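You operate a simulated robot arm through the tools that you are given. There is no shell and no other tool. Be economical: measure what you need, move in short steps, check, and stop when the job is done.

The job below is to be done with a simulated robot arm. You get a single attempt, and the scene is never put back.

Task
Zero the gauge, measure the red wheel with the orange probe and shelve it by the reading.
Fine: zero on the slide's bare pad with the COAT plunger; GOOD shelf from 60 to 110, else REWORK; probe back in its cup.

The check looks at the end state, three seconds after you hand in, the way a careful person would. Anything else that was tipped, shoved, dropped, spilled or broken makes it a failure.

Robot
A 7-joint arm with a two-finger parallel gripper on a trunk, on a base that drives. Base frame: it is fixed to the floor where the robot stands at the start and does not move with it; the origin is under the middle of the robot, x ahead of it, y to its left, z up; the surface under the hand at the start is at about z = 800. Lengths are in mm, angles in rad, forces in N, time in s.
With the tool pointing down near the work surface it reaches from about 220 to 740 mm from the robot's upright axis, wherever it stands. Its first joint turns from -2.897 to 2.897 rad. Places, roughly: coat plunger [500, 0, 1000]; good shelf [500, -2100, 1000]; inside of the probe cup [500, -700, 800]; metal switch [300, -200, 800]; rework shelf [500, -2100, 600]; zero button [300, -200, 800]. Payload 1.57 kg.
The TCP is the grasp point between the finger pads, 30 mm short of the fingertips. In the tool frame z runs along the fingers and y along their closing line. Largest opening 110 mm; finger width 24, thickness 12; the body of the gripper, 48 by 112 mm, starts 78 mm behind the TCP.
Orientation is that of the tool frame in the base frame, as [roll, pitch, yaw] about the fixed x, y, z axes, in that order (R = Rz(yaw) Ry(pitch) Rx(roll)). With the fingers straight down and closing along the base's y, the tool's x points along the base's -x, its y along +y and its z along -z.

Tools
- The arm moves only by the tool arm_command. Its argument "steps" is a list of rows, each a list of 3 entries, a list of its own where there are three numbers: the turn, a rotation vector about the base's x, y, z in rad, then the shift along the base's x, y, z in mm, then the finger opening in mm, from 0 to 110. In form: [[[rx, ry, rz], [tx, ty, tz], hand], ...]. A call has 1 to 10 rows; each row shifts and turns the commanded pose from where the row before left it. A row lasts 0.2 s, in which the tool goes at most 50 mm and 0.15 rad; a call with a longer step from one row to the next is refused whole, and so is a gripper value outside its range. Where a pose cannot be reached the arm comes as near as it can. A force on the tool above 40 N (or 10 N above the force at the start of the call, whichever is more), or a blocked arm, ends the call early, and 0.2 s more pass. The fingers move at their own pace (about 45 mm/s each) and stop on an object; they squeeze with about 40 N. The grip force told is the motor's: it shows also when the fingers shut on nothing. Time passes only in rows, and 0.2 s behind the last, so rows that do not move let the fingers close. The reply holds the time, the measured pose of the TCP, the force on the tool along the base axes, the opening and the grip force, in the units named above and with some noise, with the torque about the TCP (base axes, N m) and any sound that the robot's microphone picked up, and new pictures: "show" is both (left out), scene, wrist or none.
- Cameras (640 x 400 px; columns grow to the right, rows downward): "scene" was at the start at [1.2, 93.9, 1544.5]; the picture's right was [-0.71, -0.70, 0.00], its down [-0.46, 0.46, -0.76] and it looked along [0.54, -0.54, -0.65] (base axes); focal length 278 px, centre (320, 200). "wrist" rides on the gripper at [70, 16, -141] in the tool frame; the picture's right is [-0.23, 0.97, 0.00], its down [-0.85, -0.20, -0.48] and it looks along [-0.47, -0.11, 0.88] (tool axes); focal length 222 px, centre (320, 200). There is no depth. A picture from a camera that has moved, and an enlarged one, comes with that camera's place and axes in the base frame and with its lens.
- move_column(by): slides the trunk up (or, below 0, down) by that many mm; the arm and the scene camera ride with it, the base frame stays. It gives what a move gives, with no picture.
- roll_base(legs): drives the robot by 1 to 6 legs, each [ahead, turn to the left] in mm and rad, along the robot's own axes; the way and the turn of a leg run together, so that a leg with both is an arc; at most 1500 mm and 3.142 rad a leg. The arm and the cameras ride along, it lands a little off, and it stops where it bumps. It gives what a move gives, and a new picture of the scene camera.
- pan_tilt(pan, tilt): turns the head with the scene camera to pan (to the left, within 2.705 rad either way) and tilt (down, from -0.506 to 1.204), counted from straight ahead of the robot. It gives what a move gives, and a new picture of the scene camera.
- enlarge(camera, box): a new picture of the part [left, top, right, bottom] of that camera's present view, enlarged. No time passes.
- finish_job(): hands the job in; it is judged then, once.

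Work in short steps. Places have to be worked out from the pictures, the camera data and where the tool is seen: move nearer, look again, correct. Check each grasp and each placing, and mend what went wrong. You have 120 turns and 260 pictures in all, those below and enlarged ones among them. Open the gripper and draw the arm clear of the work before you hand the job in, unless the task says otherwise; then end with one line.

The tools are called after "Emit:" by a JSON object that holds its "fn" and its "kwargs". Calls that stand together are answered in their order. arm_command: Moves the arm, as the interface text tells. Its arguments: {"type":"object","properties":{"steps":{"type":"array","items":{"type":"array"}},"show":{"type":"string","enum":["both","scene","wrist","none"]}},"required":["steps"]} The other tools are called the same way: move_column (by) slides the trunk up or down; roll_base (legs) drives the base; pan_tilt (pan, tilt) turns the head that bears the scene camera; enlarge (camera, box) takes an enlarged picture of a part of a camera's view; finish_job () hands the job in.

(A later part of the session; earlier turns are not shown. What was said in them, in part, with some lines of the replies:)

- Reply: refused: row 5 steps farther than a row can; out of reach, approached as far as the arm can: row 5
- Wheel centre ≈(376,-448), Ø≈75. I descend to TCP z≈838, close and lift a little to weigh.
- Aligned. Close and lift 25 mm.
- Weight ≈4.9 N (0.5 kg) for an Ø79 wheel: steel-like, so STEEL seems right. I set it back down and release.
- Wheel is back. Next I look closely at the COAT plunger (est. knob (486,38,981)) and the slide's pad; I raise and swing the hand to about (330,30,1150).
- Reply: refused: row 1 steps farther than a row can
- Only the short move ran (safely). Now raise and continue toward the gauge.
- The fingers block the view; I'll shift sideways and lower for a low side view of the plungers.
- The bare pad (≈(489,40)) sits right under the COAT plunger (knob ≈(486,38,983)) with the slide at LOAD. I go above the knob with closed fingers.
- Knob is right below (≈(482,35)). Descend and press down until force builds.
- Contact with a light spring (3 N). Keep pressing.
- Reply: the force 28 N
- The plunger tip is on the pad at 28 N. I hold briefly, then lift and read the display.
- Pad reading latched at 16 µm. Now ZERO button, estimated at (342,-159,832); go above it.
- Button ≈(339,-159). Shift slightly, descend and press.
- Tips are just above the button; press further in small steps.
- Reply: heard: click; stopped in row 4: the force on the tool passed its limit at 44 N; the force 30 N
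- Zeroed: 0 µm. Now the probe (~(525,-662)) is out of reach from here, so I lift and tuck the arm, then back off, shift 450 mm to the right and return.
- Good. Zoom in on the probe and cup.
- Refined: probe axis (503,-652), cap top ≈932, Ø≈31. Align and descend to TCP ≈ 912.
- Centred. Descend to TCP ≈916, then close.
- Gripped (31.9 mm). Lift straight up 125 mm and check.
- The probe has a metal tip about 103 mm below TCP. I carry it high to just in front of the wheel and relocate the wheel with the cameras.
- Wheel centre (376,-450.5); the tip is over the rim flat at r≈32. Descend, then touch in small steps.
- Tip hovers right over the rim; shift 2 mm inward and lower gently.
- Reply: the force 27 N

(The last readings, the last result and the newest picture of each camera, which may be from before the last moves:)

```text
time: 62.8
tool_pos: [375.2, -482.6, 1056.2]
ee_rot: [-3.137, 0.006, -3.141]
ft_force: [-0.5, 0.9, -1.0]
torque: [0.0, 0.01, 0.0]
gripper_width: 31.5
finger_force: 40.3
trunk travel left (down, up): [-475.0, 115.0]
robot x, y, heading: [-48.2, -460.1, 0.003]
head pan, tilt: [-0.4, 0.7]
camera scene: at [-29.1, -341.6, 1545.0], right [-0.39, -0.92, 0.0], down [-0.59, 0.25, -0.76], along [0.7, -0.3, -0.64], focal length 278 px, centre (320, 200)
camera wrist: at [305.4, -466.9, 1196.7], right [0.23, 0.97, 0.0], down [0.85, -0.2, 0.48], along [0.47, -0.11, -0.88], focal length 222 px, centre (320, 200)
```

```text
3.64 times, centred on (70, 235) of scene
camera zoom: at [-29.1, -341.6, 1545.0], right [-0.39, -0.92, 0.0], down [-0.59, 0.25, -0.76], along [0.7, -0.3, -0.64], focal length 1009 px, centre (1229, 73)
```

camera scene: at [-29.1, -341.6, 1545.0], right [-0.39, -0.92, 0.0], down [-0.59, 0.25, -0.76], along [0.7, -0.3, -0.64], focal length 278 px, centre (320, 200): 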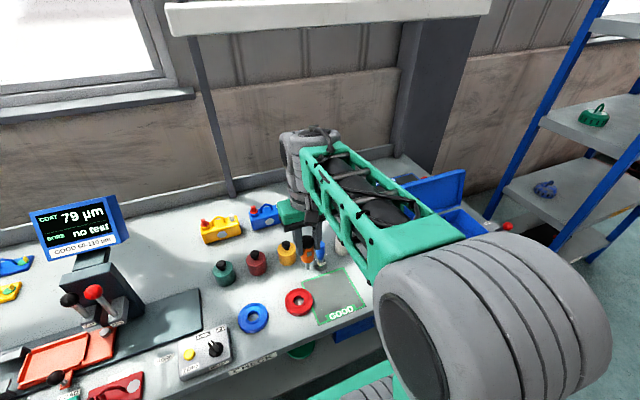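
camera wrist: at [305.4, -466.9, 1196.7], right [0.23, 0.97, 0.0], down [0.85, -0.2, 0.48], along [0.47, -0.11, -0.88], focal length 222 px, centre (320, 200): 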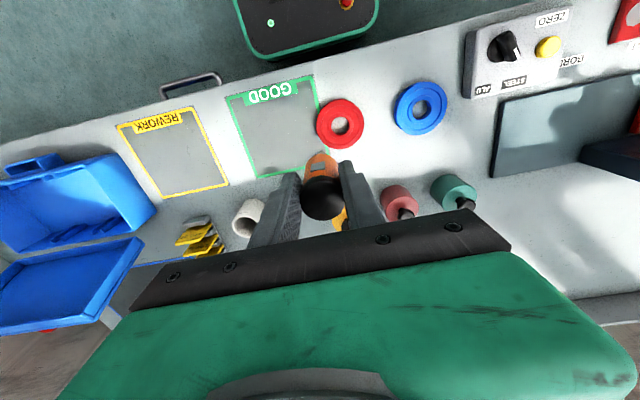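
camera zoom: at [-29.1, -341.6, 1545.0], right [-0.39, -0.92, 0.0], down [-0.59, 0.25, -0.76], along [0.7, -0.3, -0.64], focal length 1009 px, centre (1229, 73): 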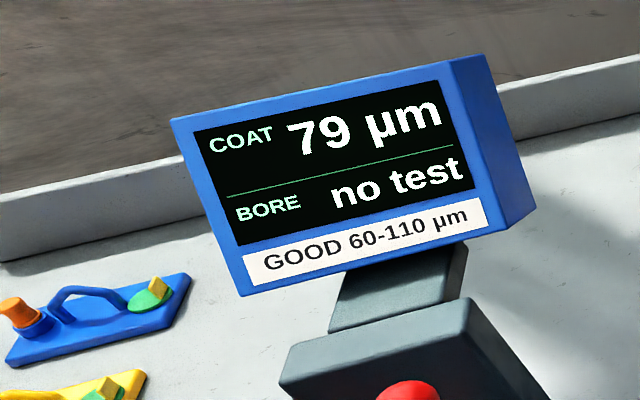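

Reading 79 µm → GOOD. Now return the probe to its cup: travel back above it first.

Emit:
{"fn": "arm_command", "kwargs": {"steps": [[[0, 0, 0], [30, -38, 0], 15], [[0, 0, 0], [30, -38, 0], 15], [[0, 0, 0], [30, -38, 0], 15], [[0, 0, 0], [30, -38, 0], 15], [[0, 0, 0], [7, -18, 0], 15], [[0, 0, 0], [0, 0, 0], 15]], "show": "wrist"}}

Emit:
{"fn": "enlarge", "kwargs": {"camera": "wrist", "box": [220, 60, 420, 240]}}

Emit:
{"fn": "enlarge", "kwargs": {"camera": "scene", "box": [280, 170, 420, 300]}}

```text
time: 64.2
tool_pos: [503.2, -652.7, 1053.9]
ee_rot: [-3.14, 0.005, -3.14]
ft_force: [-0.2, 0.0, -1.7]
torque: [-0.02, -0.03, 0.01]
gripper_width: 31.6
finger_force: 40.0
trunk travel left (down, up): [-475.0, 115.0]
robot x, y, heading: [-47.8, -459.2, 0.001]
head pan, tilt: [-0.4, 0.7]
camera wrist: at [433.1, -637.7, 1194.8], right [0.23, 0.97, 0.0], down [0.85, -0.2, 0.48], along [0.47, -0.11, -0.87], focal length 222 px, centre (320, 200)
```

wrist: 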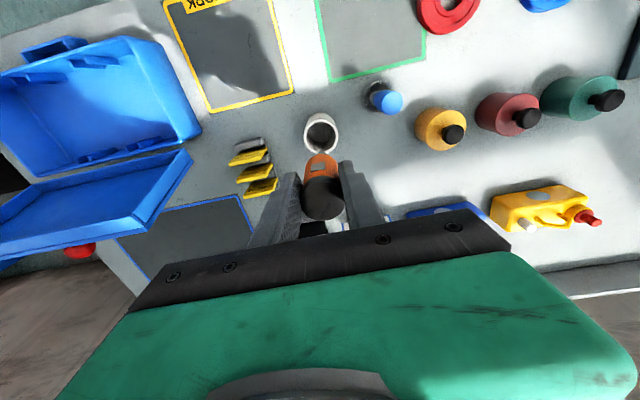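

```text
2.22 times, centred on (320, 150) of wrist
camera zoom: at [433.1, -637.7, 1194.8], right [0.23, 0.97, 0.0], down [0.85, -0.2, 0.48], along [0.47, -0.11, -0.87], focal length 494 px, centre (320, 311)
```

zoom: 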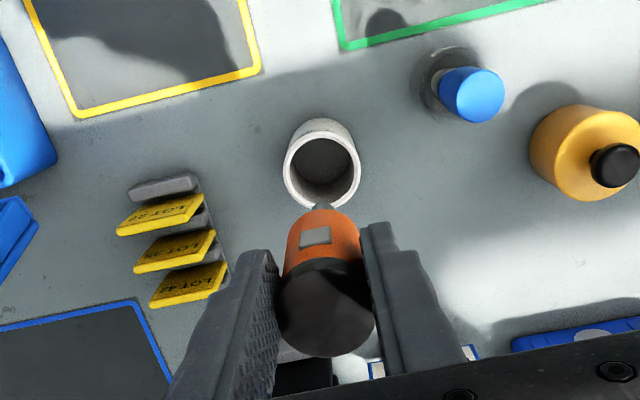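

```text
3.08 times, centred on (350, 235) of scene
camera zoom: at [-29.2, -341.7, 1545.0], right [-0.39, -0.92, 0.0], down [-0.59, 0.25, -0.76], along [0.7, -0.3, -0.64], focal length 854 px, centre (228, 92)
```

zoom: 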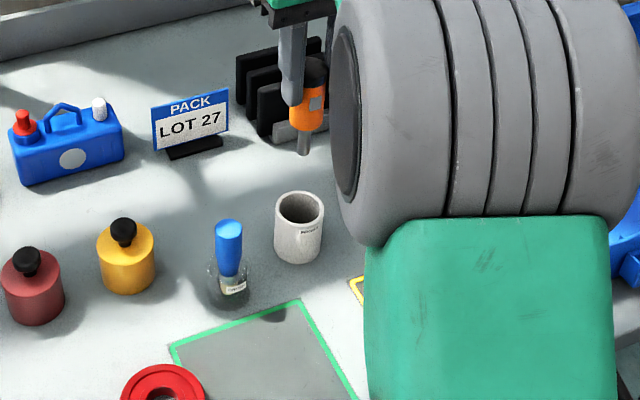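

Alignment matches the pick-up view. Lower the probe into the cup.

Emit:
{"fn": "arm_command", "kwargs": {"steps": [[[0, 0, 0], [1, 0, -40], 15], [[0, 0, 0], [0, 0, -40], 15], [[0, 0, 0], [0, 0, -20], 15], [[0, 0, 0], [0, 0, -15], 15], [[0, 0, 0], [0, 0, -12], 15], [[0, 0, 0], [0, 0, -6], 15], [[0, 0, 0], [0, 0, 0], 15]], "show": "wrist"}}

Emit:
{"fn": "enlarge", "kwargs": {"camera": "wrist", "box": [220, 60, 420, 240]}}

```text
time: 65.8
tool_pos: [505.2, -651.4, 920.7]
ee_rot: [-3.139, 0.004, -3.141]
ft_force: [-8.7, 1.0, -1.9]
torque: [0.03, 0.53, 0.03]
gripper_width: 31.1
finger_force: 39.7
trunk travel left (down, up): [-475.0, 115.0]
robot x, y, heading: [-47.1, -465.9, -0.006]
head pan, tilt: [-0.4, 0.7]
camera wrist: at [434.3, -636.8, 1061.5], right [0.23, 0.97, 0.0], down [0.85, -0.2, 0.48], along [0.47, -0.11, -0.88], focal length 222 px, centre (320, 200)
```

wrist: 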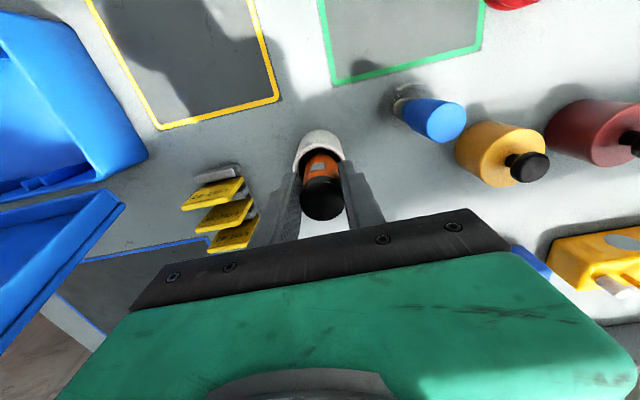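

```text
2.22 times, centred on (320, 150) of wrist
camera zoom: at [434.3, -636.8, 1061.5], right [0.23, 0.97, 0.0], down [0.85, -0.2, 0.48], along [0.47, -0.11, -0.88], focal length 494 px, centre (320, 311)
```

zoom: 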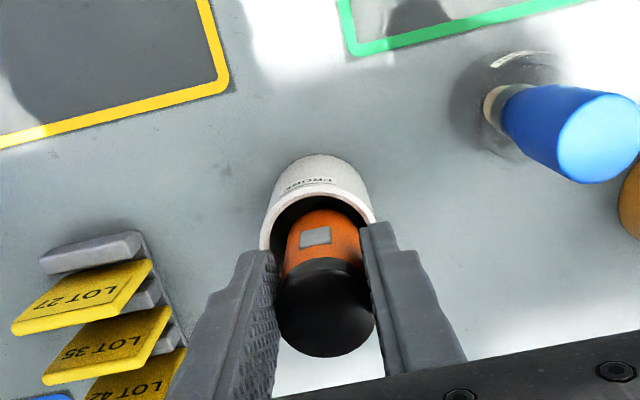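

A -8.7 N x-force means it's touching the +x wall; shift 3 mm back in x, lower the remaining few mm.

Emit:
{"fn": "arm_command", "kwargs": {"steps": [[[0, 0, 0], [-3, 0, 0], 15], [[0, 0, 0], [0, 0, -2], 15], [[0, 0, 0], [0, 0, 0], 15]], "show": "none"}}

```text
time: 66.6
tool_pos: [502.8, -651.0, 920.2]
ee_rot: [-3.138, 0.007, -3.14]
ft_force: [0.4, -0.1, -1.7]
torque: [-0.03, 0.02, 0.01]
gripper_width: 31.3
finger_force: 40.1
trunk travel left (down, up): [-475.0, 115.0]
robot x, y, heading: [-48.3, -461.6, 0.002]
head pan, tilt: [-0.4, 0.7]
```

Emit:
{"fn": "arm_command", "kwargs": {"steps": [[[0, 0, 0], [0, 0, -2], 15], [[0, 0, 0], [0, 0, -1.5], 15], [[0, 0, 0], [0, 0, 0], 15]], "show": "none"}}

```text
time: 67.4
tool_pos: [502.7, -652.1, 916.3]
ee_rot: [-3.139, 0.006, -3.138]
ft_force: [-0.2, 0.1, 1.8]
torque: [0.02, -0.02, -0.01]
gripper_width: 31.2
finger_force: 39.7
trunk travel left (down, up): [-475.0, 115.0]
robot x, y, heading: [-46.6, -460.9, -0.0]
head pan, tilt: [-0.4, 0.7]
```

The probe rests on the cup floor (force turned +1.8 N). Release and rise.

Emit:
{"fn": "arm_command", "kwargs": {"steps": [[[0, 0, 0], [0, 0, 0], 45], [[0, 0, 0], [0, 0, 0], 70], [[0, 0, 0], [0, 0, 0], 70], [[0, 0, 0], [0, 0, 30], 70], [[0, 0, 0], [0, 0, 45], 70], [[0, 0, 0], [0, 0, 45], 70], [[0, 0, 0], [0, 0, 30], 90]], "show": "both"}}

Emit:
{"fn": "enlarge", "kwargs": {"camera": "wrist", "box": [220, 60, 420, 240]}}

```text
time: 69.0
tool_pos: [498.7, -653.2, 1066.1]
ee_rot: [-3.14, 0.005, 3.141]
ft_force: [-0.3, -0.5, -1.0]
torque: [0.01, -0.01, 0.0]
gripper_width: 90.4
finger_force: 0.0
trunk travel left (down, up): [-475.0, 115.0]
robot x, y, heading: [-47.1, -464.0, 0.001]
head pan, tilt: [-0.4, 0.7]
camera scene: at [-29.2, -341.6, 1545.0], right [-0.39, -0.92, 0.0], down [-0.59, 0.25, -0.77], along [0.7, -0.3, -0.64], focal length 278 px, centre (320, 200)
camera wrist: at [428.4, -638.0, 1207.2], right [0.23, 0.97, 0.0], down [0.85, -0.2, 0.48], along [0.47, -0.11, -0.88], focal length 222 px, centre (320, 200)
```

scene: 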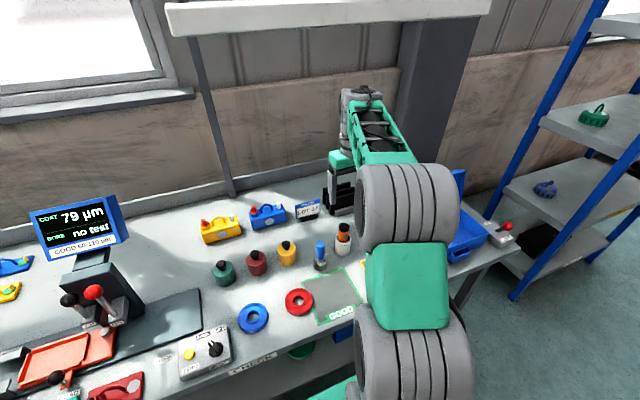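
wrist: 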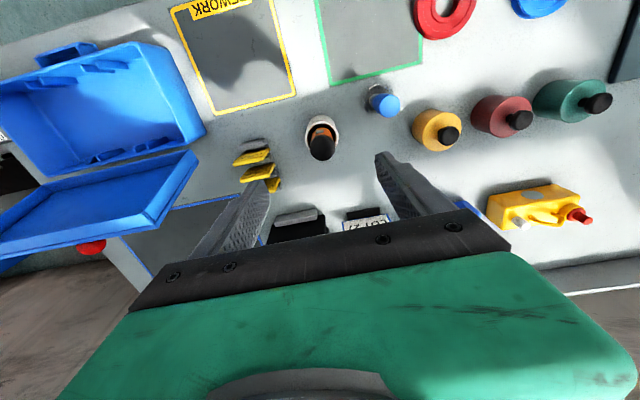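

```text
2.22 times, centred on (320, 150) of wrist
camera zoom: at [428.4, -638.0, 1207.2], right [0.23, 0.97, 0.0], down [0.85, -0.2, 0.48], along [0.47, -0.11, -0.88], focal length 494 px, centre (320, 311)
```

zoom: 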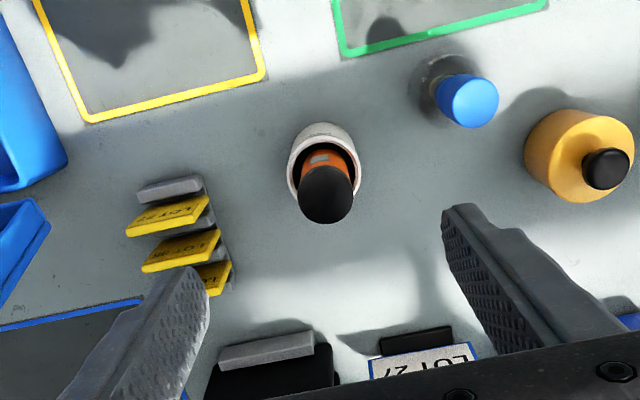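

Probe is back in its cup. To shelve between shelves I want a tilted (≈40° below horizontal) grasp, so I back off 150 mm, move over in front of the wheel and tilt the hand.

Emit:
{"fn": "roll_base", "kwargs": {"legs": [[-150, 0]]}}

Emit:
{"fn": "arm_command", "kwargs": {"steps": [[[0, 0, 0], [-5, 45, 0], 110], [[0, 0, 0], [-10, 45, 0], 110], [[0, 0, 0], [-10, 45, 0], 110], [[0, 0, 0], [-10, 45, 0], 110], [[0, -0.145, 0], [0, 20, 0], 110], [[0, -0.145, 0], [0, 0, 0], 110], [[0, -0.145, 0], [0, 0, 0], 110], [[0, -0.145, 0], [0, 0, 0], 110], [[0, -0.145, 0], [0, 0, 0], 110], [[0, -0.145, 0], [0, 0, 0], 110]], "show": "both"}}

```text
time: 70.4
tool_pos: [348.8, -652.7, 1065.9]
ee_rot: [-3.14, 0.007, -3.137]
ft_force: [0.0, 0.1, 0.2]
torque: [0.0, -0.01, -0.03]
gripper_width: 90.1
finger_force: 0.0
trunk travel left (down, up): [-475.0, 115.0]
robot x, y, heading: [-202.2, -459.3, 0.005]
head pan, tilt: [-0.4, 0.7]
camera scene: at [-180.8, -341.8, 1545.0], right [-0.39, -0.92, 0.0], down [-0.59, 0.25, -0.77], along [0.71, -0.3, -0.64], focal length 278 px, centre (320, 200)
```

scene: 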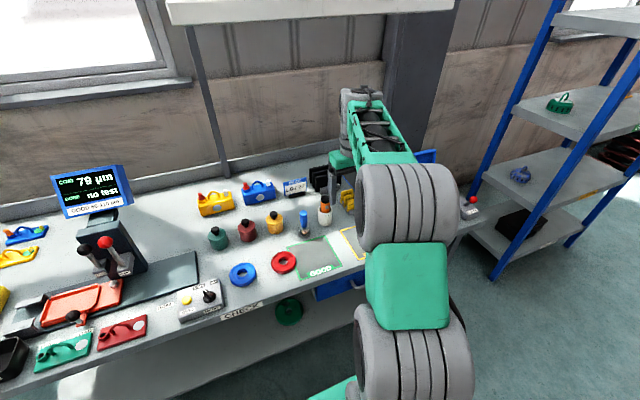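

```text
time: 72.6
tool_pos: [313.5, -451.1, 1065.7]
ee_rot: [-3.135, 0.879, -3.137]
ft_force: [0.0, 0.2, -0.1]
torque: [0.0, 0.01, 0.01]
gripper_width: 110.0
finger_force: 0.1
trunk travel left (down, up): [-475.0, 115.0]
robot x, y, heading: [-200.8, -461.6, 0.001]
head pan, tilt: [-0.4, 0.7]
camera scene: at [-180.4, -341.8, 1545.0], right [-0.39, -0.92, 0.0], down [-0.59, 0.25, -0.77], along [0.71, -0.3, -0.64], focal length 278 px, centre (320, 200)
camera wrist: at [160.2, -437.3, 1102.3], right [0.15, 0.97, 0.17], down [0.18, -0.2, 0.96], along [0.97, -0.11, -0.2], focal length 222 px, centre (320, 200)
```

scene: 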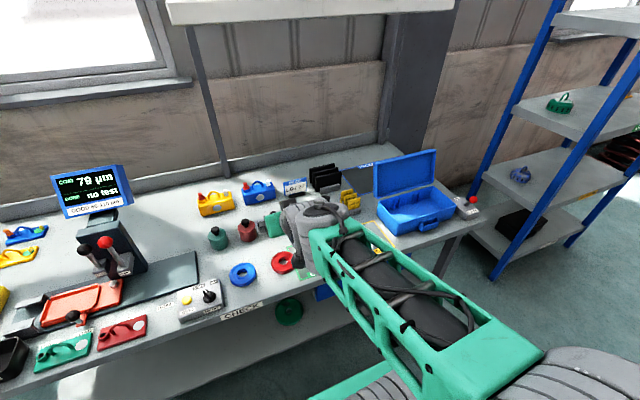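
wrist: 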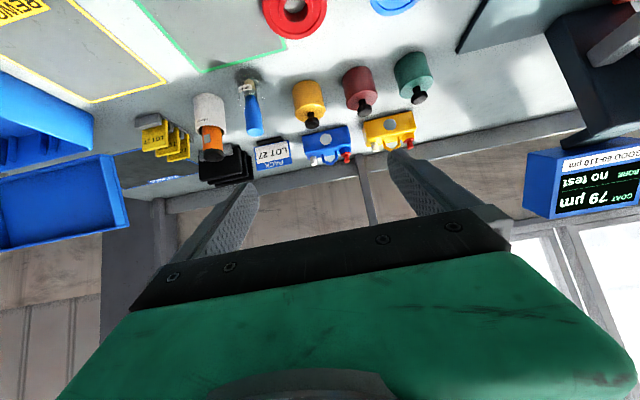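

Tilted 50°. Wheel ≈(377,-451). Descend towards (362,-451,834), stopping at 865 to check.

Emit:
{"fn": "arm_command", "kwargs": {"steps": [[[0, 0, 0], [10, 0, -45], 110], [[0, 0, 0], [10, 0, -45], 110], [[0, 0, 0], [10, 0, -45], 110], [[0, 0, 0], [10, 0, -40], 110], [[0, 0, 0], [9, 0, -26], 110], [[0, 0, 0], [0, 0, 0], 110]], "show": "both"}}

Emit:
{"fn": "enlarge", "kwargs": {"camera": "scene", "box": [220, 200, 360, 320]}}

```text
time: 74.0
tool_pos: [362.8, -452.6, 863.2]
ee_rot: [-3.137, 0.877, -3.137]
ft_force: [0.0, -0.5, -0.1]
torque: [0.0, -0.01, -0.02]
gripper_width: 110.2
finger_force: 0.0
trunk travel left (down, up): [-475.0, 115.0]
robot x, y, heading: [-199.1, -461.8, -0.002]
head pan, tilt: [-0.4, 0.7]
camera scene: at [-180.2, -341.8, 1545.0], right [-0.39, -0.92, 0.0], down [-0.59, 0.25, -0.76], along [0.71, -0.3, -0.64], focal length 278 px, centre (320, 200)
camera wrist: at [209.8, -438.0, 901.0], right [0.15, 0.97, 0.17], down [0.18, -0.2, 0.96], along [0.97, -0.11, -0.2], focal length 222 px, centre (320, 200)
```

scene: 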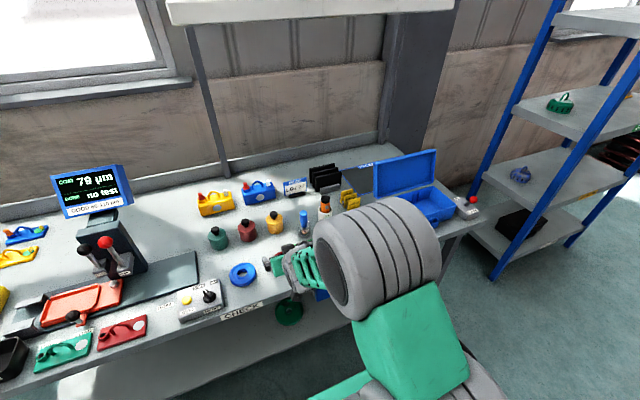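
wrist: 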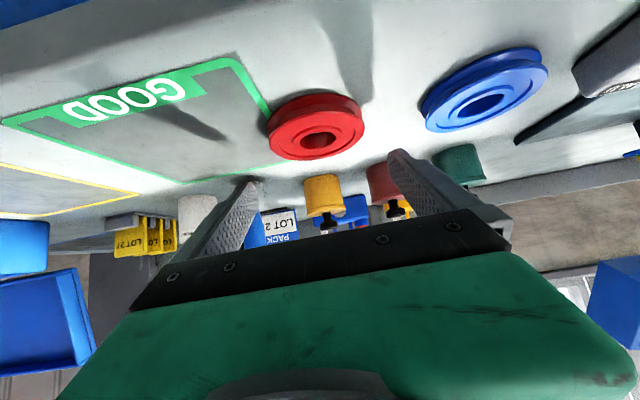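

```text
3.33 times, centred on (290, 260) of scene
camera zoom: at [-180.2, -341.8, 1545.0], right [-0.39, -0.92, 0.0], down [-0.59, 0.25, -0.76], along [0.71, -0.3, -0.64], focal length 925 px, centre (420, 0)
```

zoom: 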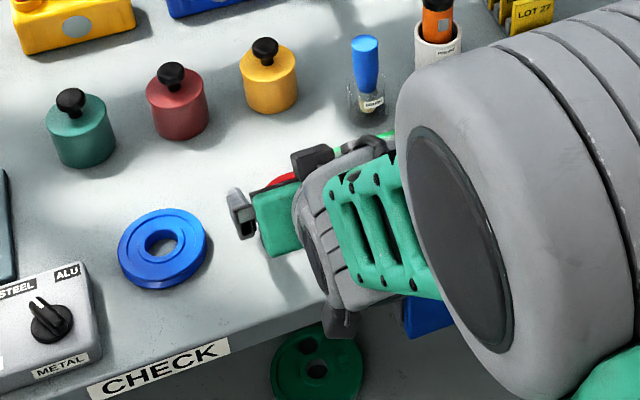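

Aligned in y. Lower the last 29 mm in gentle steps.

Emit:
{"fn": "arm_command", "kwargs": {"steps": [[[0, 0, 0], [0, 1, -10], 110], [[0, 0, 0], [0, 0, -10], 110], [[0, 0, 0], [0, 0, -8], 110], [[0, 0, 0], [0, 0, 0], 110]], "show": "wrist"}}

```text
time: 75.0
tool_pos: [362.2, -449.5, 837.5]
ee_rot: [-3.135, 0.877, -3.136]
ft_force: [0.6, -0.4, 0.4]
torque: [0.01, 0.0, 0.03]
gripper_width: 110.1
finger_force: 0.1
trunk travel left (down, up): [-475.0, 115.0]
robot x, y, heading: [-199.0, -464.1, 0.004]
head pan, tilt: [-0.4, 0.7]
camera wrist: at [209.4, -435.6, 873.8], right [0.15, 0.97, 0.17], down [0.18, -0.2, 0.96], along [0.97, -0.11, -0.2], focal length 222 px, centre (320, 200)
```

wrist: 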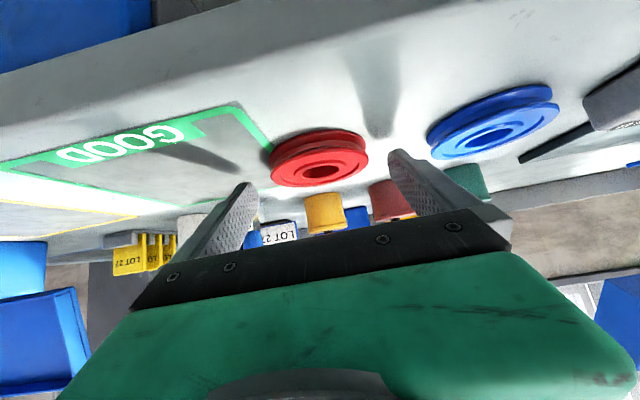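

Wheel sits between the fingers. Lower 3 mm, close and lift slightly.

Emit:
{"fn": "arm_command", "kwargs": {"steps": [[[0, 0, 0], [0, 0, -3], 110], [[0, 0, 0], [0, 0, 0], 60], [[0, 0, 0], [0, 0, 0], 60], [[0, 0, 0], [0, 0, 0], 60], [[0, 0, 0], [0, 0, 0], 60], [[0, 0, 0], [0, 0, 10], 60], [[0, 0, 0], [0, 0, 20], 60], [[0, 0, 0], [0, 0, 0], 60]], "show": "wrist"}}

```text
time: 76.8
tool_pos: [363.0, -451.6, 863.7]
ee_rot: [-3.137, 0.876, -3.139]
ft_force: [0.3, -0.3, -4.6]
torque: [-0.01, 0.11, -0.01]
gripper_width: 79.1
finger_force: 39.9
trunk travel left (down, up): [-475.0, 115.0]
robot x, y, heading: [-200.6, -462.1, -0.0]
head pan, tilt: [-0.4, 0.7]
camera wrist: at [210.0, -436.8, 900.8], right [0.15, 0.97, 0.17], down [0.18, -0.2, 0.96], along [0.97, -0.11, -0.2], focal length 222 px, centre (320, 200)
```

wrist: 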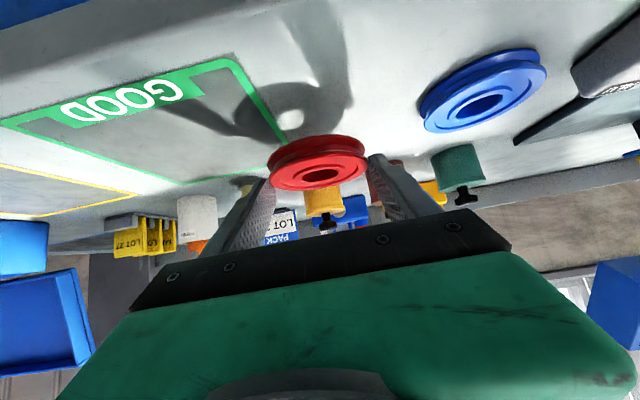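

Wheel held (79 mm, 4.6 N). Raise it and tuck, then look at the rack while driving partway.

Emit:
{"fn": "arm_command", "kwargs": {"steps": [[[0, 0, 0], [-10, 0, 45], 60], [[0, 0, 0], [-10, 0, 45], 60], [[0, 0, 0], [-10, 0, 45], 60], [[0, 0, 0], [-10, 0, 45], 60], [[0, 0, 0], [-10, 0, 45], 60], [[0, 0, 0], [-10, 0, 30], 60]], "show": "none"}}

Emit:
{"fn": "pan_tilt", "kwargs": {"pan": -1.1, "tilt": 0.5}}

Emit:
{"fn": "enlarge", "kwargs": {"camera": "scene", "box": [240, 40, 520, 280]}}

```text
time: 78.2
tool_pos: [302.1, -452.3, 1120.4]
ee_rot: [-3.137, 0.876, -3.137]
ft_force: [1.1, 1.1, -5.1]
torque: [-0.01, 0.04, 0.02]
gripper_width: 79.1
finger_force: 40.1
trunk travel left (down, up): [-475.0, 115.0]
robot x, y, heading: [-201.8, -460.6, 0.004]
head pan, tilt: [-0.4, 0.7]
```

```text
time: 79.3
tool_pos: [302.6, -451.7, 1121.0]
ee_rot: [-3.134, 0.876, -3.136]
ft_force: [-0.2, -0.2, -5.2]
torque: [0.01, 0.1, -0.02]
gripper_width: 79.2
finger_force: 39.5
trunk travel left (down, up): [-475.0, 115.0]
robot x, y, heading: [-199.2, -464.0, 0.007]
head pan, tilt: [-1.1, 0.499]
camera scene: at [-216.8, -389.8, 1562.7], right [-0.89, -0.46, 0.0], down [-0.22, 0.43, -0.88], along [0.4, -0.78, -0.48], focal length 278 px, centre (320, 200)
```

scene: 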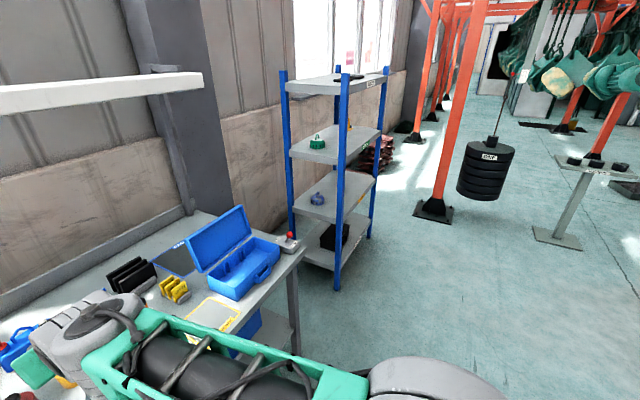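

```text
1.67 times, centred on (380, 160) of scene
camera zoom: at [-216.8, -389.8, 1562.7], right [-0.89, -0.46, 0.0], down [-0.22, 0.43, -0.88], along [0.4, -0.78, -0.48], focal length 463 px, centre (220, 267)
```

zoom: 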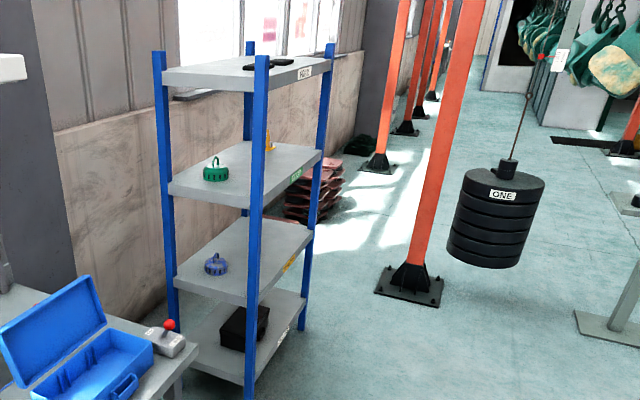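

Rack: front posts near (390,-1860) and (350,-2480); GOOD shelf has free space at its middle front. I drive there, staying back from the rack.

Emit:
{"fn": "roll_base", "kwargs": {"legs": [[-120, 0], [0, -1.571], [1000, 0], [690, 0], [0, 1.571]]}}

Emit:
{"fn": "pan_tilt", "kwargs": {"pan": 0.0, "tilt": 0.6}}

```text
time: 96.4
tool_pos: [176.8, -2181.6, 1119.9]
ee_rot: [-3.135, 0.878, 3.107]
ft_force: [-0.8, 0.4, -5.2]
torque: [-0.03, 0.12, 0.01]
gripper_width: 79.0
finger_force: 39.8
trunk travel left (down, up): [-475.0, 115.0]
robot x, y, heading: [-325.6, -2171.5, -0.032]
head pan, tilt: [-1.1, 0.499]
camera scene: at [-339.7, -2100.1, 1562.7], right [-0.91, -0.42, 0.0], down [-0.2, 0.43, -0.88], along [0.37, -0.8, -0.48], focal length 278 px, centre (320, 200)
```

scene: 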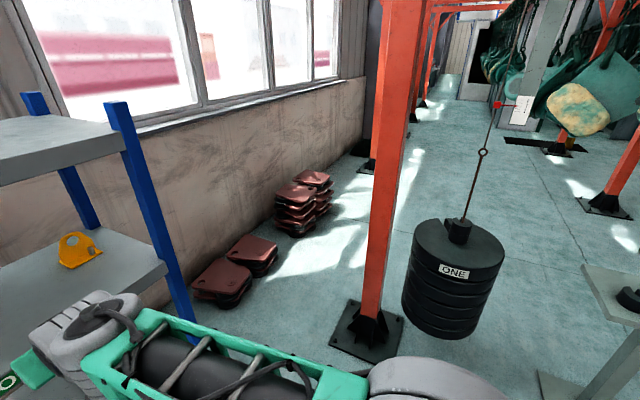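

```text
time: 97.7
tool_pos: [177.1, -2182.7, 1118.8]
ee_rot: [-3.136, 0.877, 3.106]
ft_force: [0.0, 0.5, -4.3]
torque: [0.01, 0.09, -0.02]
gripper_width: 79.2
finger_force: 40.1
trunk travel left (down, up): [-475.0, 115.0]
robot x, y, heading: [-327.6, -2173.9, -0.034]
head pan, tilt: [0.0, 0.6]
camera scene: at [-289.6, -2021.0, 1553.6], right [-0.04, -1.0, 0.0], down [-0.56, 0.02, -0.82], along [0.82, -0.03, -0.57], focal length 278 px, centre (320, 200)
```

scene: 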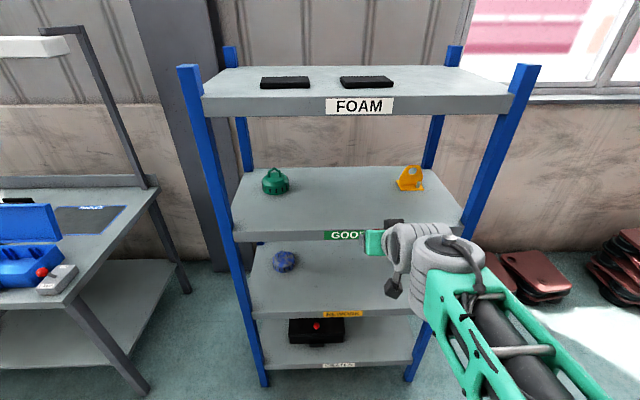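

I see the rack face on: GOOD shelf front edge ≈ x 352 (z≈1000), FOAM shelf bottom ≈ z 1346, free space in the middle. I drive 130 mm forward and check the shelf height with the wrist camera.

Emit:
{"fn": "roll_base", "kwargs": {"legs": [[130, 0.03]]}}

Emit:
{"fn": "arm_command", "kwargs": {"steps": [[[0, 0, 0], [0, 0, 0], 60]], "show": "wrist"}}

Emit:
{"fn": "enlarge", "kwargs": {"camera": "scene", "box": [220, 120, 500, 340]}}

```text
time: 99.0
tool_pos: [306.1, -2170.4, 1118.6]
ee_rot: [-3.134, 0.875, 3.135]
ft_force: [0.4, 0.7, -6.1]
torque: [0.01, 0.11, 0.02]
gripper_width: 79.1
finger_force: 39.7
trunk travel left (down, up): [-475.0, 115.0]
robot x, y, heading: [-194.7, -2174.9, -0.011]
head pan, tilt: [0.0, 0.6]
camera scene: at [-164.2, -2023.0, 1553.6], right [-0.01, -1.0, 0.0], down [-0.57, 0.0, -0.82], along [0.82, -0.01, -0.57], focal length 278 px, centre (320, 200)
```

scene: 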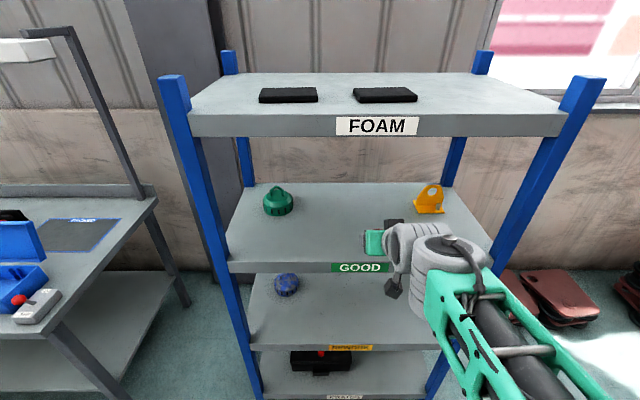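

```text
time: 99.4
tool_pos: [305.7, -2171.2, 1118.2]
ee_rot: [-3.133, 0.871, 3.134]
ft_force: [0.1, 0.6, -4.6]
torque: [-0.03, 0.12, 0.0]
gripper_width: 79.0
finger_force: 40.0
trunk travel left (down, up): [-475.0, 115.0]
robot x, y, heading: [-196.5, -2172.9, -0.013]
head pan, tilt: [0.0, 0.6]
camera wrist: at [153.0, -2154.7, 1155.5], right [0.16, 0.97, 0.17], down [0.18, -0.2, 0.96], along [0.97, -0.12, -0.21], focal length 222 px, centre (320, 200)
```

wrist: 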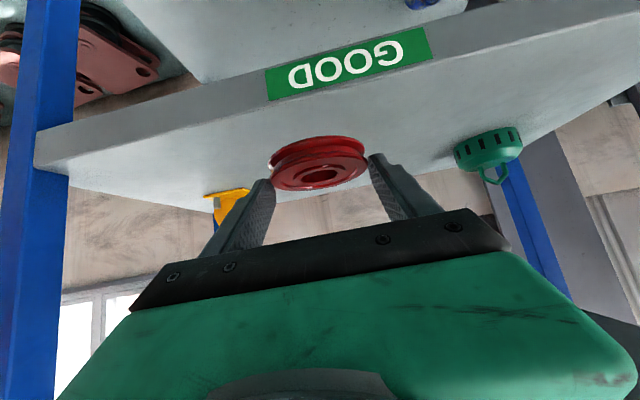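

```text
1.82 times, centred on (360, 230) of scene
camera zoom: at [-164.8, -2023.0, 1553.6], right [-0.01, -1.0, 0.0], down [-0.56, 0.0, -0.82], along [0.82, -0.01, -0.57], focal length 505 px, centre (247, 146)
```

zoom: 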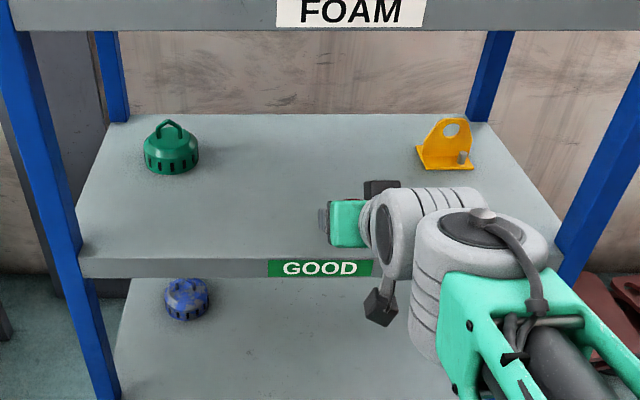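

Combining views, the shelf top is ≈1030 with front edge x≈318 (wheel bottom now ≈1084). I extend 75 mm in, and descend partway to check.

Emit:
{"fn": "arm_command", "kwargs": {"steps": [[[0, 0, 0], [25, 0, 0], 60], [[0, 0, 0], [25, 0, 0], 60], [[0, 0, 0], [25, 0, 0], 60], [[0, 0, 0], [0, 0, -12], 60], [[0, 0, 0], [0, 0, -12], 60], [[0, 0, 0], [0, 0, 0], 60]], "show": "both"}}

Emit:
{"fn": "enlarge", "kwargs": {"camera": "scene", "box": [270, 160, 470, 300]}}

```text
time: 100.8
tool_pos: [381.6, -2171.2, 1095.7]
ee_rot: [-3.136, 0.874, 3.134]
ft_force: [0.3, -1.0, -5.3]
torque: [-0.02, 0.15, -0.04]
gripper_width: 79.0
finger_force: 39.8
trunk travel left (down, up): [-475.0, 115.0]
robot x, y, heading: [-196.4, -2177.0, -0.005]
head pan, tilt: [0.0, 0.6]
camera scene: at [-164.4, -2023.0, 1553.6], right [-0.01, -1.0, 0.0], down [-0.57, 0.0, -0.82], along [0.82, -0.01, -0.57], focal length 278 px, centre (320, 200)
camera wrist: at [228.3, -2155.2, 1132.7], right [0.16, 0.97, 0.17], down [0.18, -0.2, 0.96], along [0.97, -0.12, -0.2], focal length 222 px, centre (320, 200)
```

scene: 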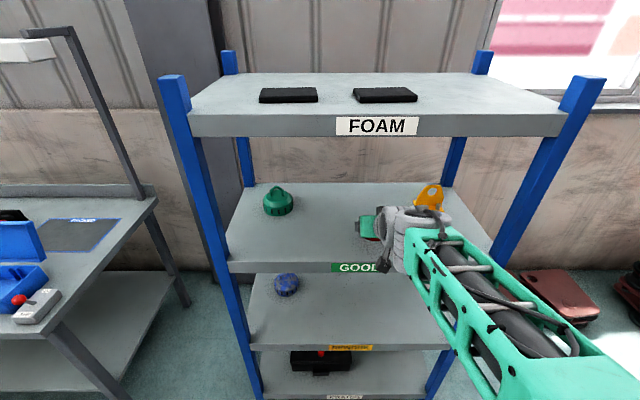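
wrist: 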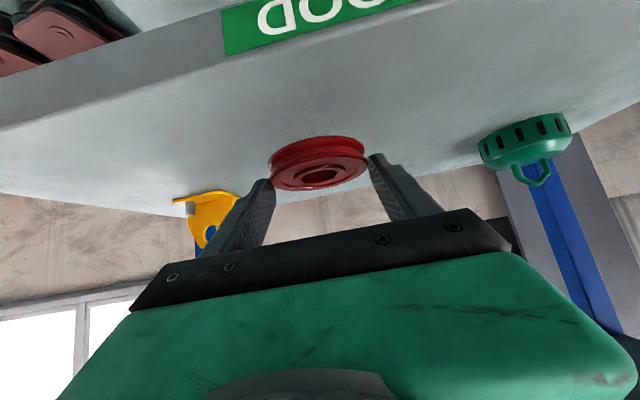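

```text
2.86 times, centred on (370, 230) of scene
camera zoom: at [-164.4, -2023.0, 1553.6], right [-0.01, -1.0, 0.0], down [-0.57, 0.0, -0.82], along [0.82, -0.01, -0.57], focal length 793 px, centre (177, 114)
```

zoom: 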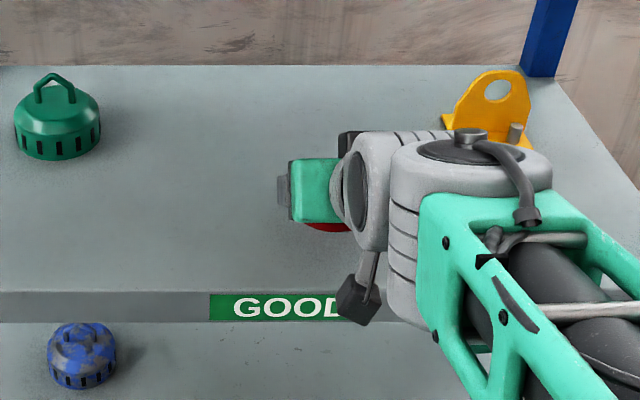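

Consistent. Lower gently until contact.

Emit:
{"fn": "arm_command", "kwargs": {"steps": [[[0, 0, 0], [0, 0, -10], 60], [[0, 0, 0], [0, 0, -8], 60], [[0, 0, 0], [0, 0, -4], 60], [[0, 0, 0], [0, 0, -3], 60], [[0, 0, 0], [0, 0, 0], 60]], "show": "wrist"}}

```text
time: 102.0
tool_pos: [381.9, -2170.1, 1069.2]
ee_rot: [-3.134, 0.874, 3.133]
ft_force: [0.1, -0.1, -4.5]
torque: [-0.03, 0.13, 0.0]
gripper_width: 79.1
finger_force: 40.0
trunk travel left (down, up): [-475.0, 115.0]
robot x, y, heading: [-195.4, -2177.9, -0.011]
head pan, tilt: [0.0, 0.6]
camera wrist: at [228.3, -2154.4, 1106.7], right [0.16, 0.97, 0.17], down [0.18, -0.2, 0.96], along [0.97, -0.12, -0.2], focal length 222 px, centre (320, 200)
```

wrist: 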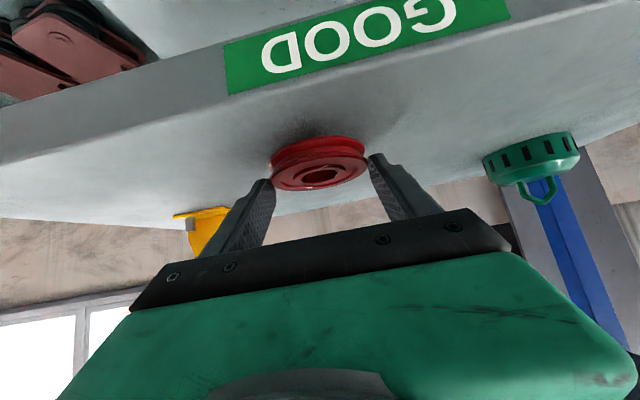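

Emit:
{"fn": "arm_command", "kwargs": {"steps": [[[0, 0, 0], [0, 0, -3], 60], [[0, 0, 0], [0, 0, -2], 60], [[0, 0, 0], [0, 0, -2], 60], [[0, 0, 0], [0, 0, 0], 60]], "show": "none"}}

```text
time: 103.0
tool_pos: [380.8, -2170.7, 1063.1]
ee_rot: [-3.136, 0.874, 3.134]
ft_force: [0.1, -0.6, -5.5]
torque: [0.01, 0.14, -0.04]
gripper_width: 79.3
finger_force: 40.2
trunk travel left (down, up): [-475.0, 115.0]
robot x, y, heading: [-199.7, -2177.6, -0.007]
head pan, tilt: [0.0, 0.6]
```

Emit:
{"fn": "arm_command", "kwargs": {"steps": [[[0, 0, 0], [0, 0, -2], 60], [[0, 0, 0], [0, 0, -2], 60], [[0, 0, 0], [0, 0, -2], 60], [[0, 0, 0], [0, 0, 0], 60]], "show": "wrist"}}

```text
time: 104.0
tool_pos: [381.5, -2171.8, 1056.4]
ee_rot: [-3.134, 0.874, 3.134]
ft_force: [0.0, -0.6, -6.5]
torque: [0.0, 0.12, 0.01]
gripper_width: 78.9
finger_force: 40.0
trunk travel left (down, up): [-475.0, 115.0]
robot x, y, heading: [-195.3, -2177.8, -0.005]
head pan, tilt: [0.0, 0.6]
camera wrist: at [228.2, -2155.1, 1093.7], right [0.16, 0.97, 0.17], down [0.18, -0.2, 0.96], along [0.97, -0.12, -0.2], focal length 222 px, centre (320, 200)
```

wrist: 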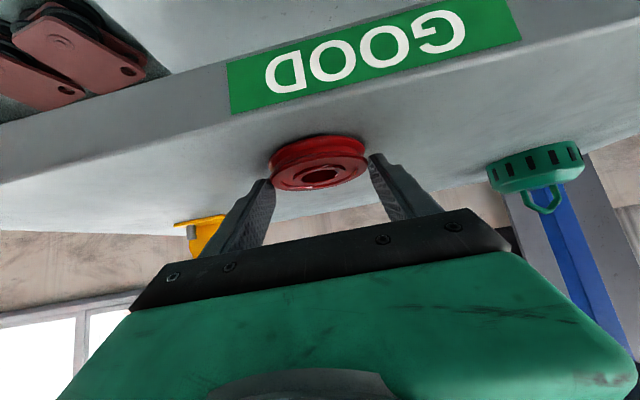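

Not yet at the shelf. I move 30 mm deeper for margin, then keep lowering.

Emit:
{"fn": "arm_command", "kwargs": {"steps": [[[0, 0, 0], [15, 0, 0], 60], [[0, 0, 0], [15, 0, 0], 60], [[0, 0, 0], [0, 0, -2], 60], [[0, 0, 0], [0, 0, -2], 60], [[0, 0, 0], [0, 0, -2], 60], [[0, 0, 0], [0, 0, -2], 60], [[0, 0, 0], [0, 0, 0], 60]], "show": "both"}}

```text
time: 105.6
tool_pos: [411.7, -2171.7, 1054.3]
ee_rot: [-3.138, 0.887, 3.136]
ft_force: [-0.3, 1.4, 21.4]
torque: [0.16, 0.33, -0.07]
gripper_width: 79.2
finger_force: 40.4
trunk travel left (down, up): [-475.0, 115.0]
robot x, y, heading: [-193.0, -2171.9, -0.014]
head pan, tilt: [0.0, 0.6]
camera scene: at [-167.0, -2022.9, 1554.0], right [-0.01, -1.0, 0.0], down [-0.56, 0.0, -0.83], along [0.83, -0.01, -0.56], focal length 278 px, centre (320, 200)
camera wrist: at [258.2, -2155.0, 1089.1], right [0.15, 0.97, 0.17], down [0.17, -0.2, 0.97], along [0.97, -0.12, -0.19], focal length 222 px, centre (320, 200)
```

scene: 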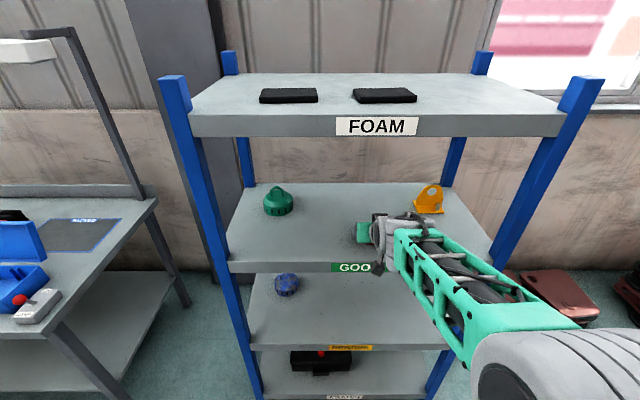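
wrist: 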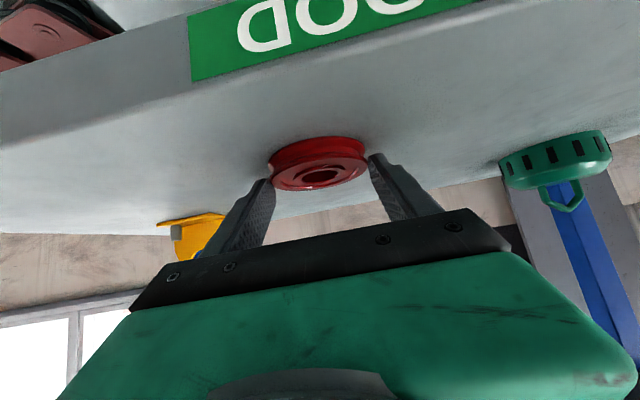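

Contact at the wheel (shelf ≈1020; torque small, so it's the wheel). Relieve the press by 3 mm, then open.

Emit:
{"fn": "arm_command", "kwargs": {"steps": [[[0, 0, 0], [0, 0, 2], 60], [[0, 0, 0], [0, 0, 0], 60]], "show": "none"}}

```text
time: 106.2
tool_pos: [412.3, -2171.7, 1054.8]
ee_rot: [-3.136, 0.881, 3.135]
ft_force: [8.5, 0.7, 20.1]
torque: [0.12, -1.41, 0.0]
gripper_width: 79.3
finger_force: 40.0
trunk travel left (down, up): [-475.0, 115.0]
robot x, y, heading: [-195.9, -2177.5, -0.009]
head pan, tilt: [0.0, 0.6]
```

Emit:
{"fn": "arm_command", "kwargs": {"steps": [[[0, 0, 0], [0, 0, 2], 60], [[0, 0, 0], [0, 0, 0], 60]], "show": "wrist"}}

```text
time: 106.8
tool_pos: [411.8, -2171.0, 1053.0]
ee_rot: [-3.136, 0.878, 3.135]
ft_force: [8.7, 0.8, 17.0]
torque: [0.02, -1.4, 0.1]
gripper_width: 79.4
finger_force: 39.6
trunk travel left (down, up): [-475.0, 115.0]
robot x, y, heading: [-196.3, -2177.0, -0.009]
head pan, tilt: [0.0, 0.6]
camera wrist: at [257.8, -2155.2, 1090.3], right [0.16, 0.97, 0.17], down [0.18, -0.2, 0.96], along [0.97, -0.12, -0.2], focal length 222 px, centre (320, 200)
```

wrist: 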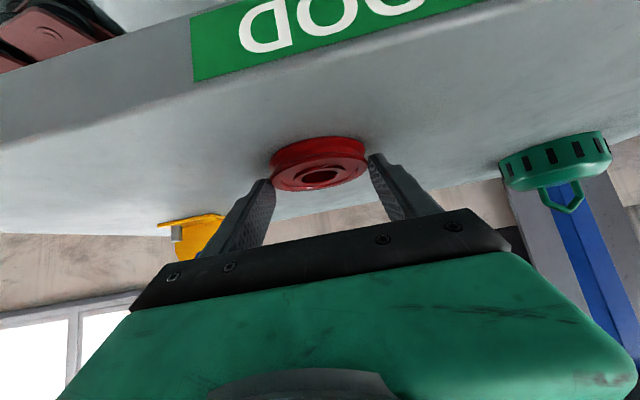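

Emit:
{"fn": "arm_command", "kwargs": {"steps": [[[0, 0, 0], [0, 0, 2], 60], [[0, 0, 0], [0, 0, 0], 60], [[0, 0, 0], [0, 0, 0], 60]], "show": "none"}}

Emit:
{"fn": "pan_tilt", "kwargs": {"pan": -0.35, "tilt": 0.6}}

Emit:
{"fn": "enlarge", "kwargs": {"camera": "scene", "box": [220, 140, 420, 300]}}

```text
time: 107.6
tool_pos: [409.8, -2170.4, 1054.6]
ee_rot: [-3.135, 0.872, 3.136]
ft_force: [2.4, 1.4, 4.6]
torque: [0.02, -0.63, 0.05]
gripper_width: 79.3
finger_force: 39.8
trunk travel left (down, up): [-475.0, 115.0]
robot x, y, heading: [-198.7, -2177.8, -0.008]
head pan, tilt: [0.0, 0.6]
```

```text
time: 108.4
tool_pos: [410.2, -2172.2, 1055.6]
ee_rot: [-3.134, 0.874, 3.133]
ft_force: [-1.8, 0.0, -1.9]
torque: [0.0, -0.13, 0.13]
gripper_width: 79.1
finger_force: 39.6
trunk travel left (down, up): [-475.0, 115.0]
robot x, y, heading: [-193.5, -2176.5, -0.007]
head pan, tilt: [-0.351, 0.6]
camera scene: at [-170.6, -2053.2, 1553.5], right [-0.35, -0.94, 0.0], down [-0.53, 0.2, -0.83], along [0.77, -0.29, -0.56], focal length 278 px, centre (320, 200)
```

scene: 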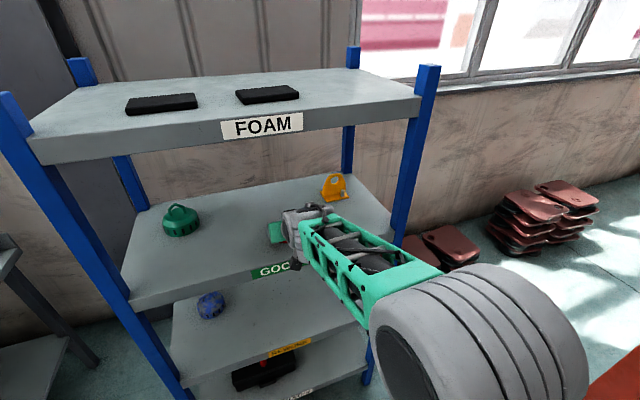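

```text
2.50 times, centred on (320, 220) of scene
camera zoom: at [-170.6, -2053.2, 1553.5], right [-0.35, -0.94, 0.0], down [-0.53, 0.2, -0.83], along [0.77, -0.29, -0.56], focal length 694 px, centre (320, 150)
```

zoom: 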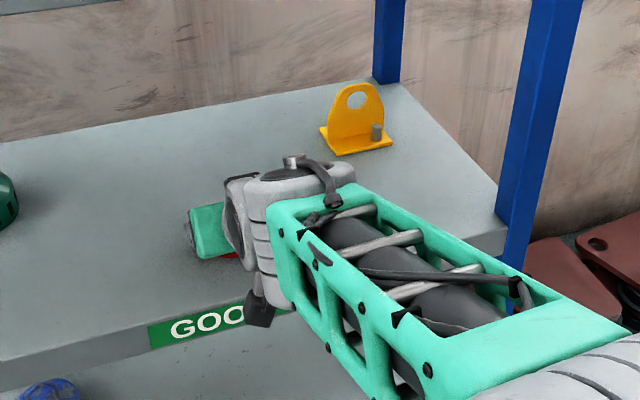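

Now the load is nearly balanced (-1.9 N), the wheel rests lightly on the shelf. Open and withdraw backwards/up along the tool axis.

Emit:
{"fn": "arm_command", "kwargs": {"steps": [[[0, 0, 0], [0, 0, 0], 85], [[0, 0, 0], [0, 0, 0], 100], [[0, 0, 0], [0, 0, 0], 110], [[0, 0, 0], [0, 0, 0], 110]], "show": "wrist"}}

```text
time: 109.4
tool_pos: [409.7, -2171.9, 1055.3]
ee_rot: [-3.136, 0.877, 3.133]
ft_force: [-0.5, 0.4, -0.1]
torque: [-0.01, 0.01, 0.0]
gripper_width: 109.8
finger_force: 0.0
trunk travel left (down, up): [-475.0, 115.0]
robot x, y, heading: [-193.4, -2174.5, -0.009]
head pan, tilt: [-0.351, 0.6]
camera wrist: at [257.7, -2155.4, 1092.6], right [0.16, 0.97, 0.17], down [0.18, -0.2, 0.96], along [0.97, -0.12, -0.2], focal length 222 px, centre (320, 200)
```

wrist: 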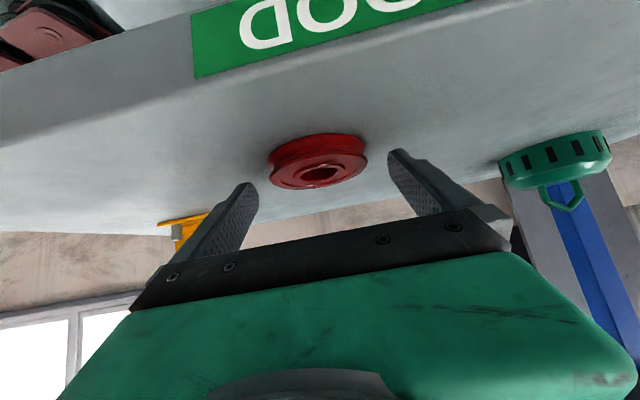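

Released; wheel lies flat. Withdraw along the tool axis and check.

Emit:
{"fn": "arm_command", "kwargs": {"steps": [[[0, 0, 0], [-15, 0, 12], 110], [[0, 0, 0], [-25, 0, 20], 110], [[0, 0, 0], [-35, 0, 25], 110], [[0, 0, 0], [-40, 0, 10], 110], [[0, 0, 0], [-45, 0, 0], 110], [[0, 0, 0], [-30, 0, 0], 110]], "show": "both"}}

Emit:
{"fn": "roll_base", "kwargs": {"legs": [[-250, 0]]}}

Emit:
{"fn": "enlarge", "kwargs": {"camera": "scene", "box": [120, 80, 440, 320]}}

```text
time: 110.9
tool_pos: [224.5, -2176.5, 1037.3]
ee_rot: [-3.108, 0.65, -3.141]
ft_force: [0.4, -0.8, 0.9]
torque: [-0.04, 0.04, 0.0]
gripper_width: 110.1
finger_force: 0.0
trunk travel left (down, up): [-475.0, 115.0]
robot x, y, heading: [-195.2, -2175.2, -0.014]
head pan, tilt: [-0.351, 0.6]
stopped in row 6: the arm was blocked; the commanded pose is now the measured one
camera scene: at [-170.0, -2053.2, 1553.7], right [-0.35, -0.94, 0.0], down [-0.53, 0.2, -0.82], along [0.77, -0.29, -0.57], focal length 278 px, centre (320, 200)
camera wrist: at [83.1, -2156.4, 1106.5], right [0.2, 0.97, 0.11], down [0.39, -0.18, 0.9], along [0.9, -0.14, -0.41], focal length 222 px, centre (320, 200)
```

scene: 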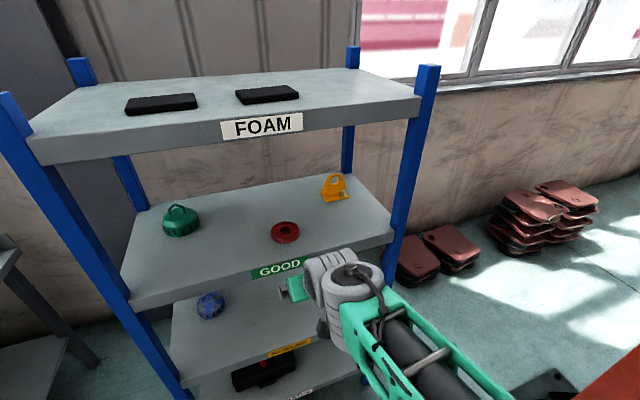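
wrist: 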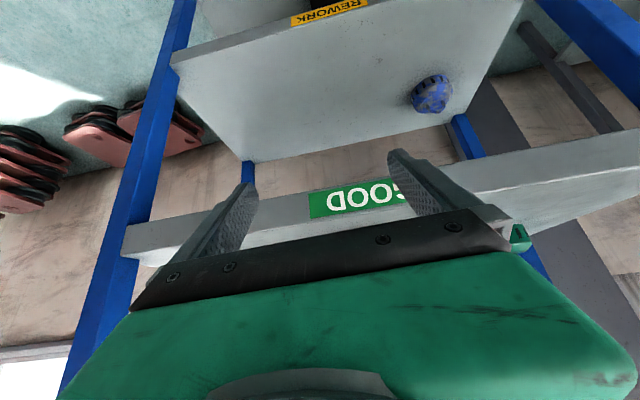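

```text
time: 112.7
tool_pos: [-30.1, -2174.1, 1037.2]
ee_rot: [-3.108, 0.651, 3.141]
ft_force: [1.0, 1.0, 0.1]
torque: [-0.03, 0.01, 0.0]
gripper_width: 110.0
finger_force: 0.0
trunk travel left (down, up): [-475.0, 115.0]
robot x, y, heading: [-449.5, -2177.0, -0.01]
head pan, tilt: [-0.351, 0.6]
camera scene: at [-424.4, -2051.0, 1553.6], right [-0.35, -0.94, 0.0], down [-0.53, 0.2, -0.83], along [0.77, -0.29, -0.56], focal length 278 px, centre (320, 200)
```

scene: 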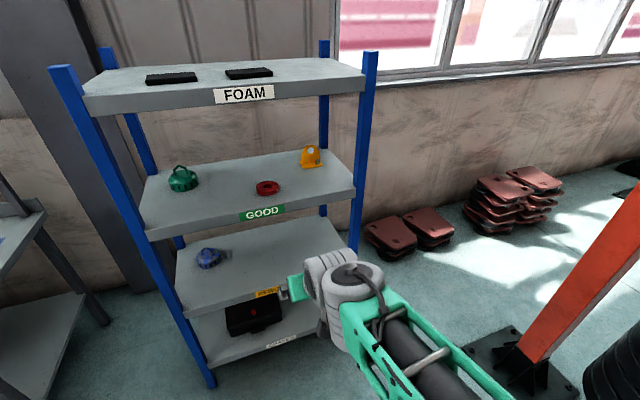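

```text
1.67 times, centred on (280, 200) of scene
camera zoom: at [-424.4, -2051.0, 1553.6], right [-0.35, -0.94, 0.0], down [-0.53, 0.2, -0.83], along [0.77, -0.29, -0.56], focal length 463 px, centre (387, 200)
```

zoom: 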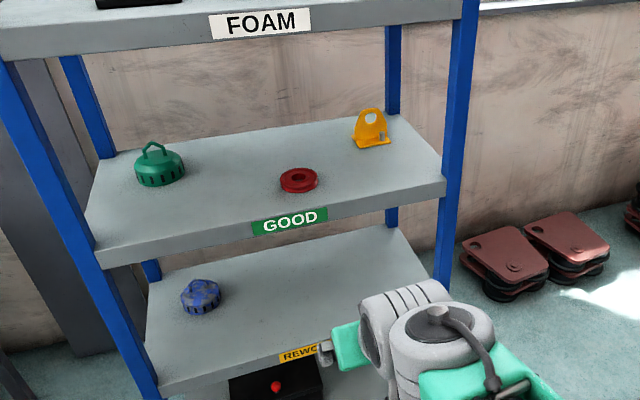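

The red wheel lies flat on the GOOD shelf, the probe is in its cup, and the arm is clear; handing in.

Emit:
{"fn": "finish_job", "kwargs": {}}

```text
The job is handed in.
```

I zeroed the gauge on the slide's bare pad with the COAT plunger (it read 16 µm, then 0 after ZERO). The red wheel measured 79 µm with the orange probe, so I put it on the GOOD shelf, and the probe is back in its cup. The wheel has no metal marking; I left the switch on STEEL because its weight (about 0.5 kg) fits steel.
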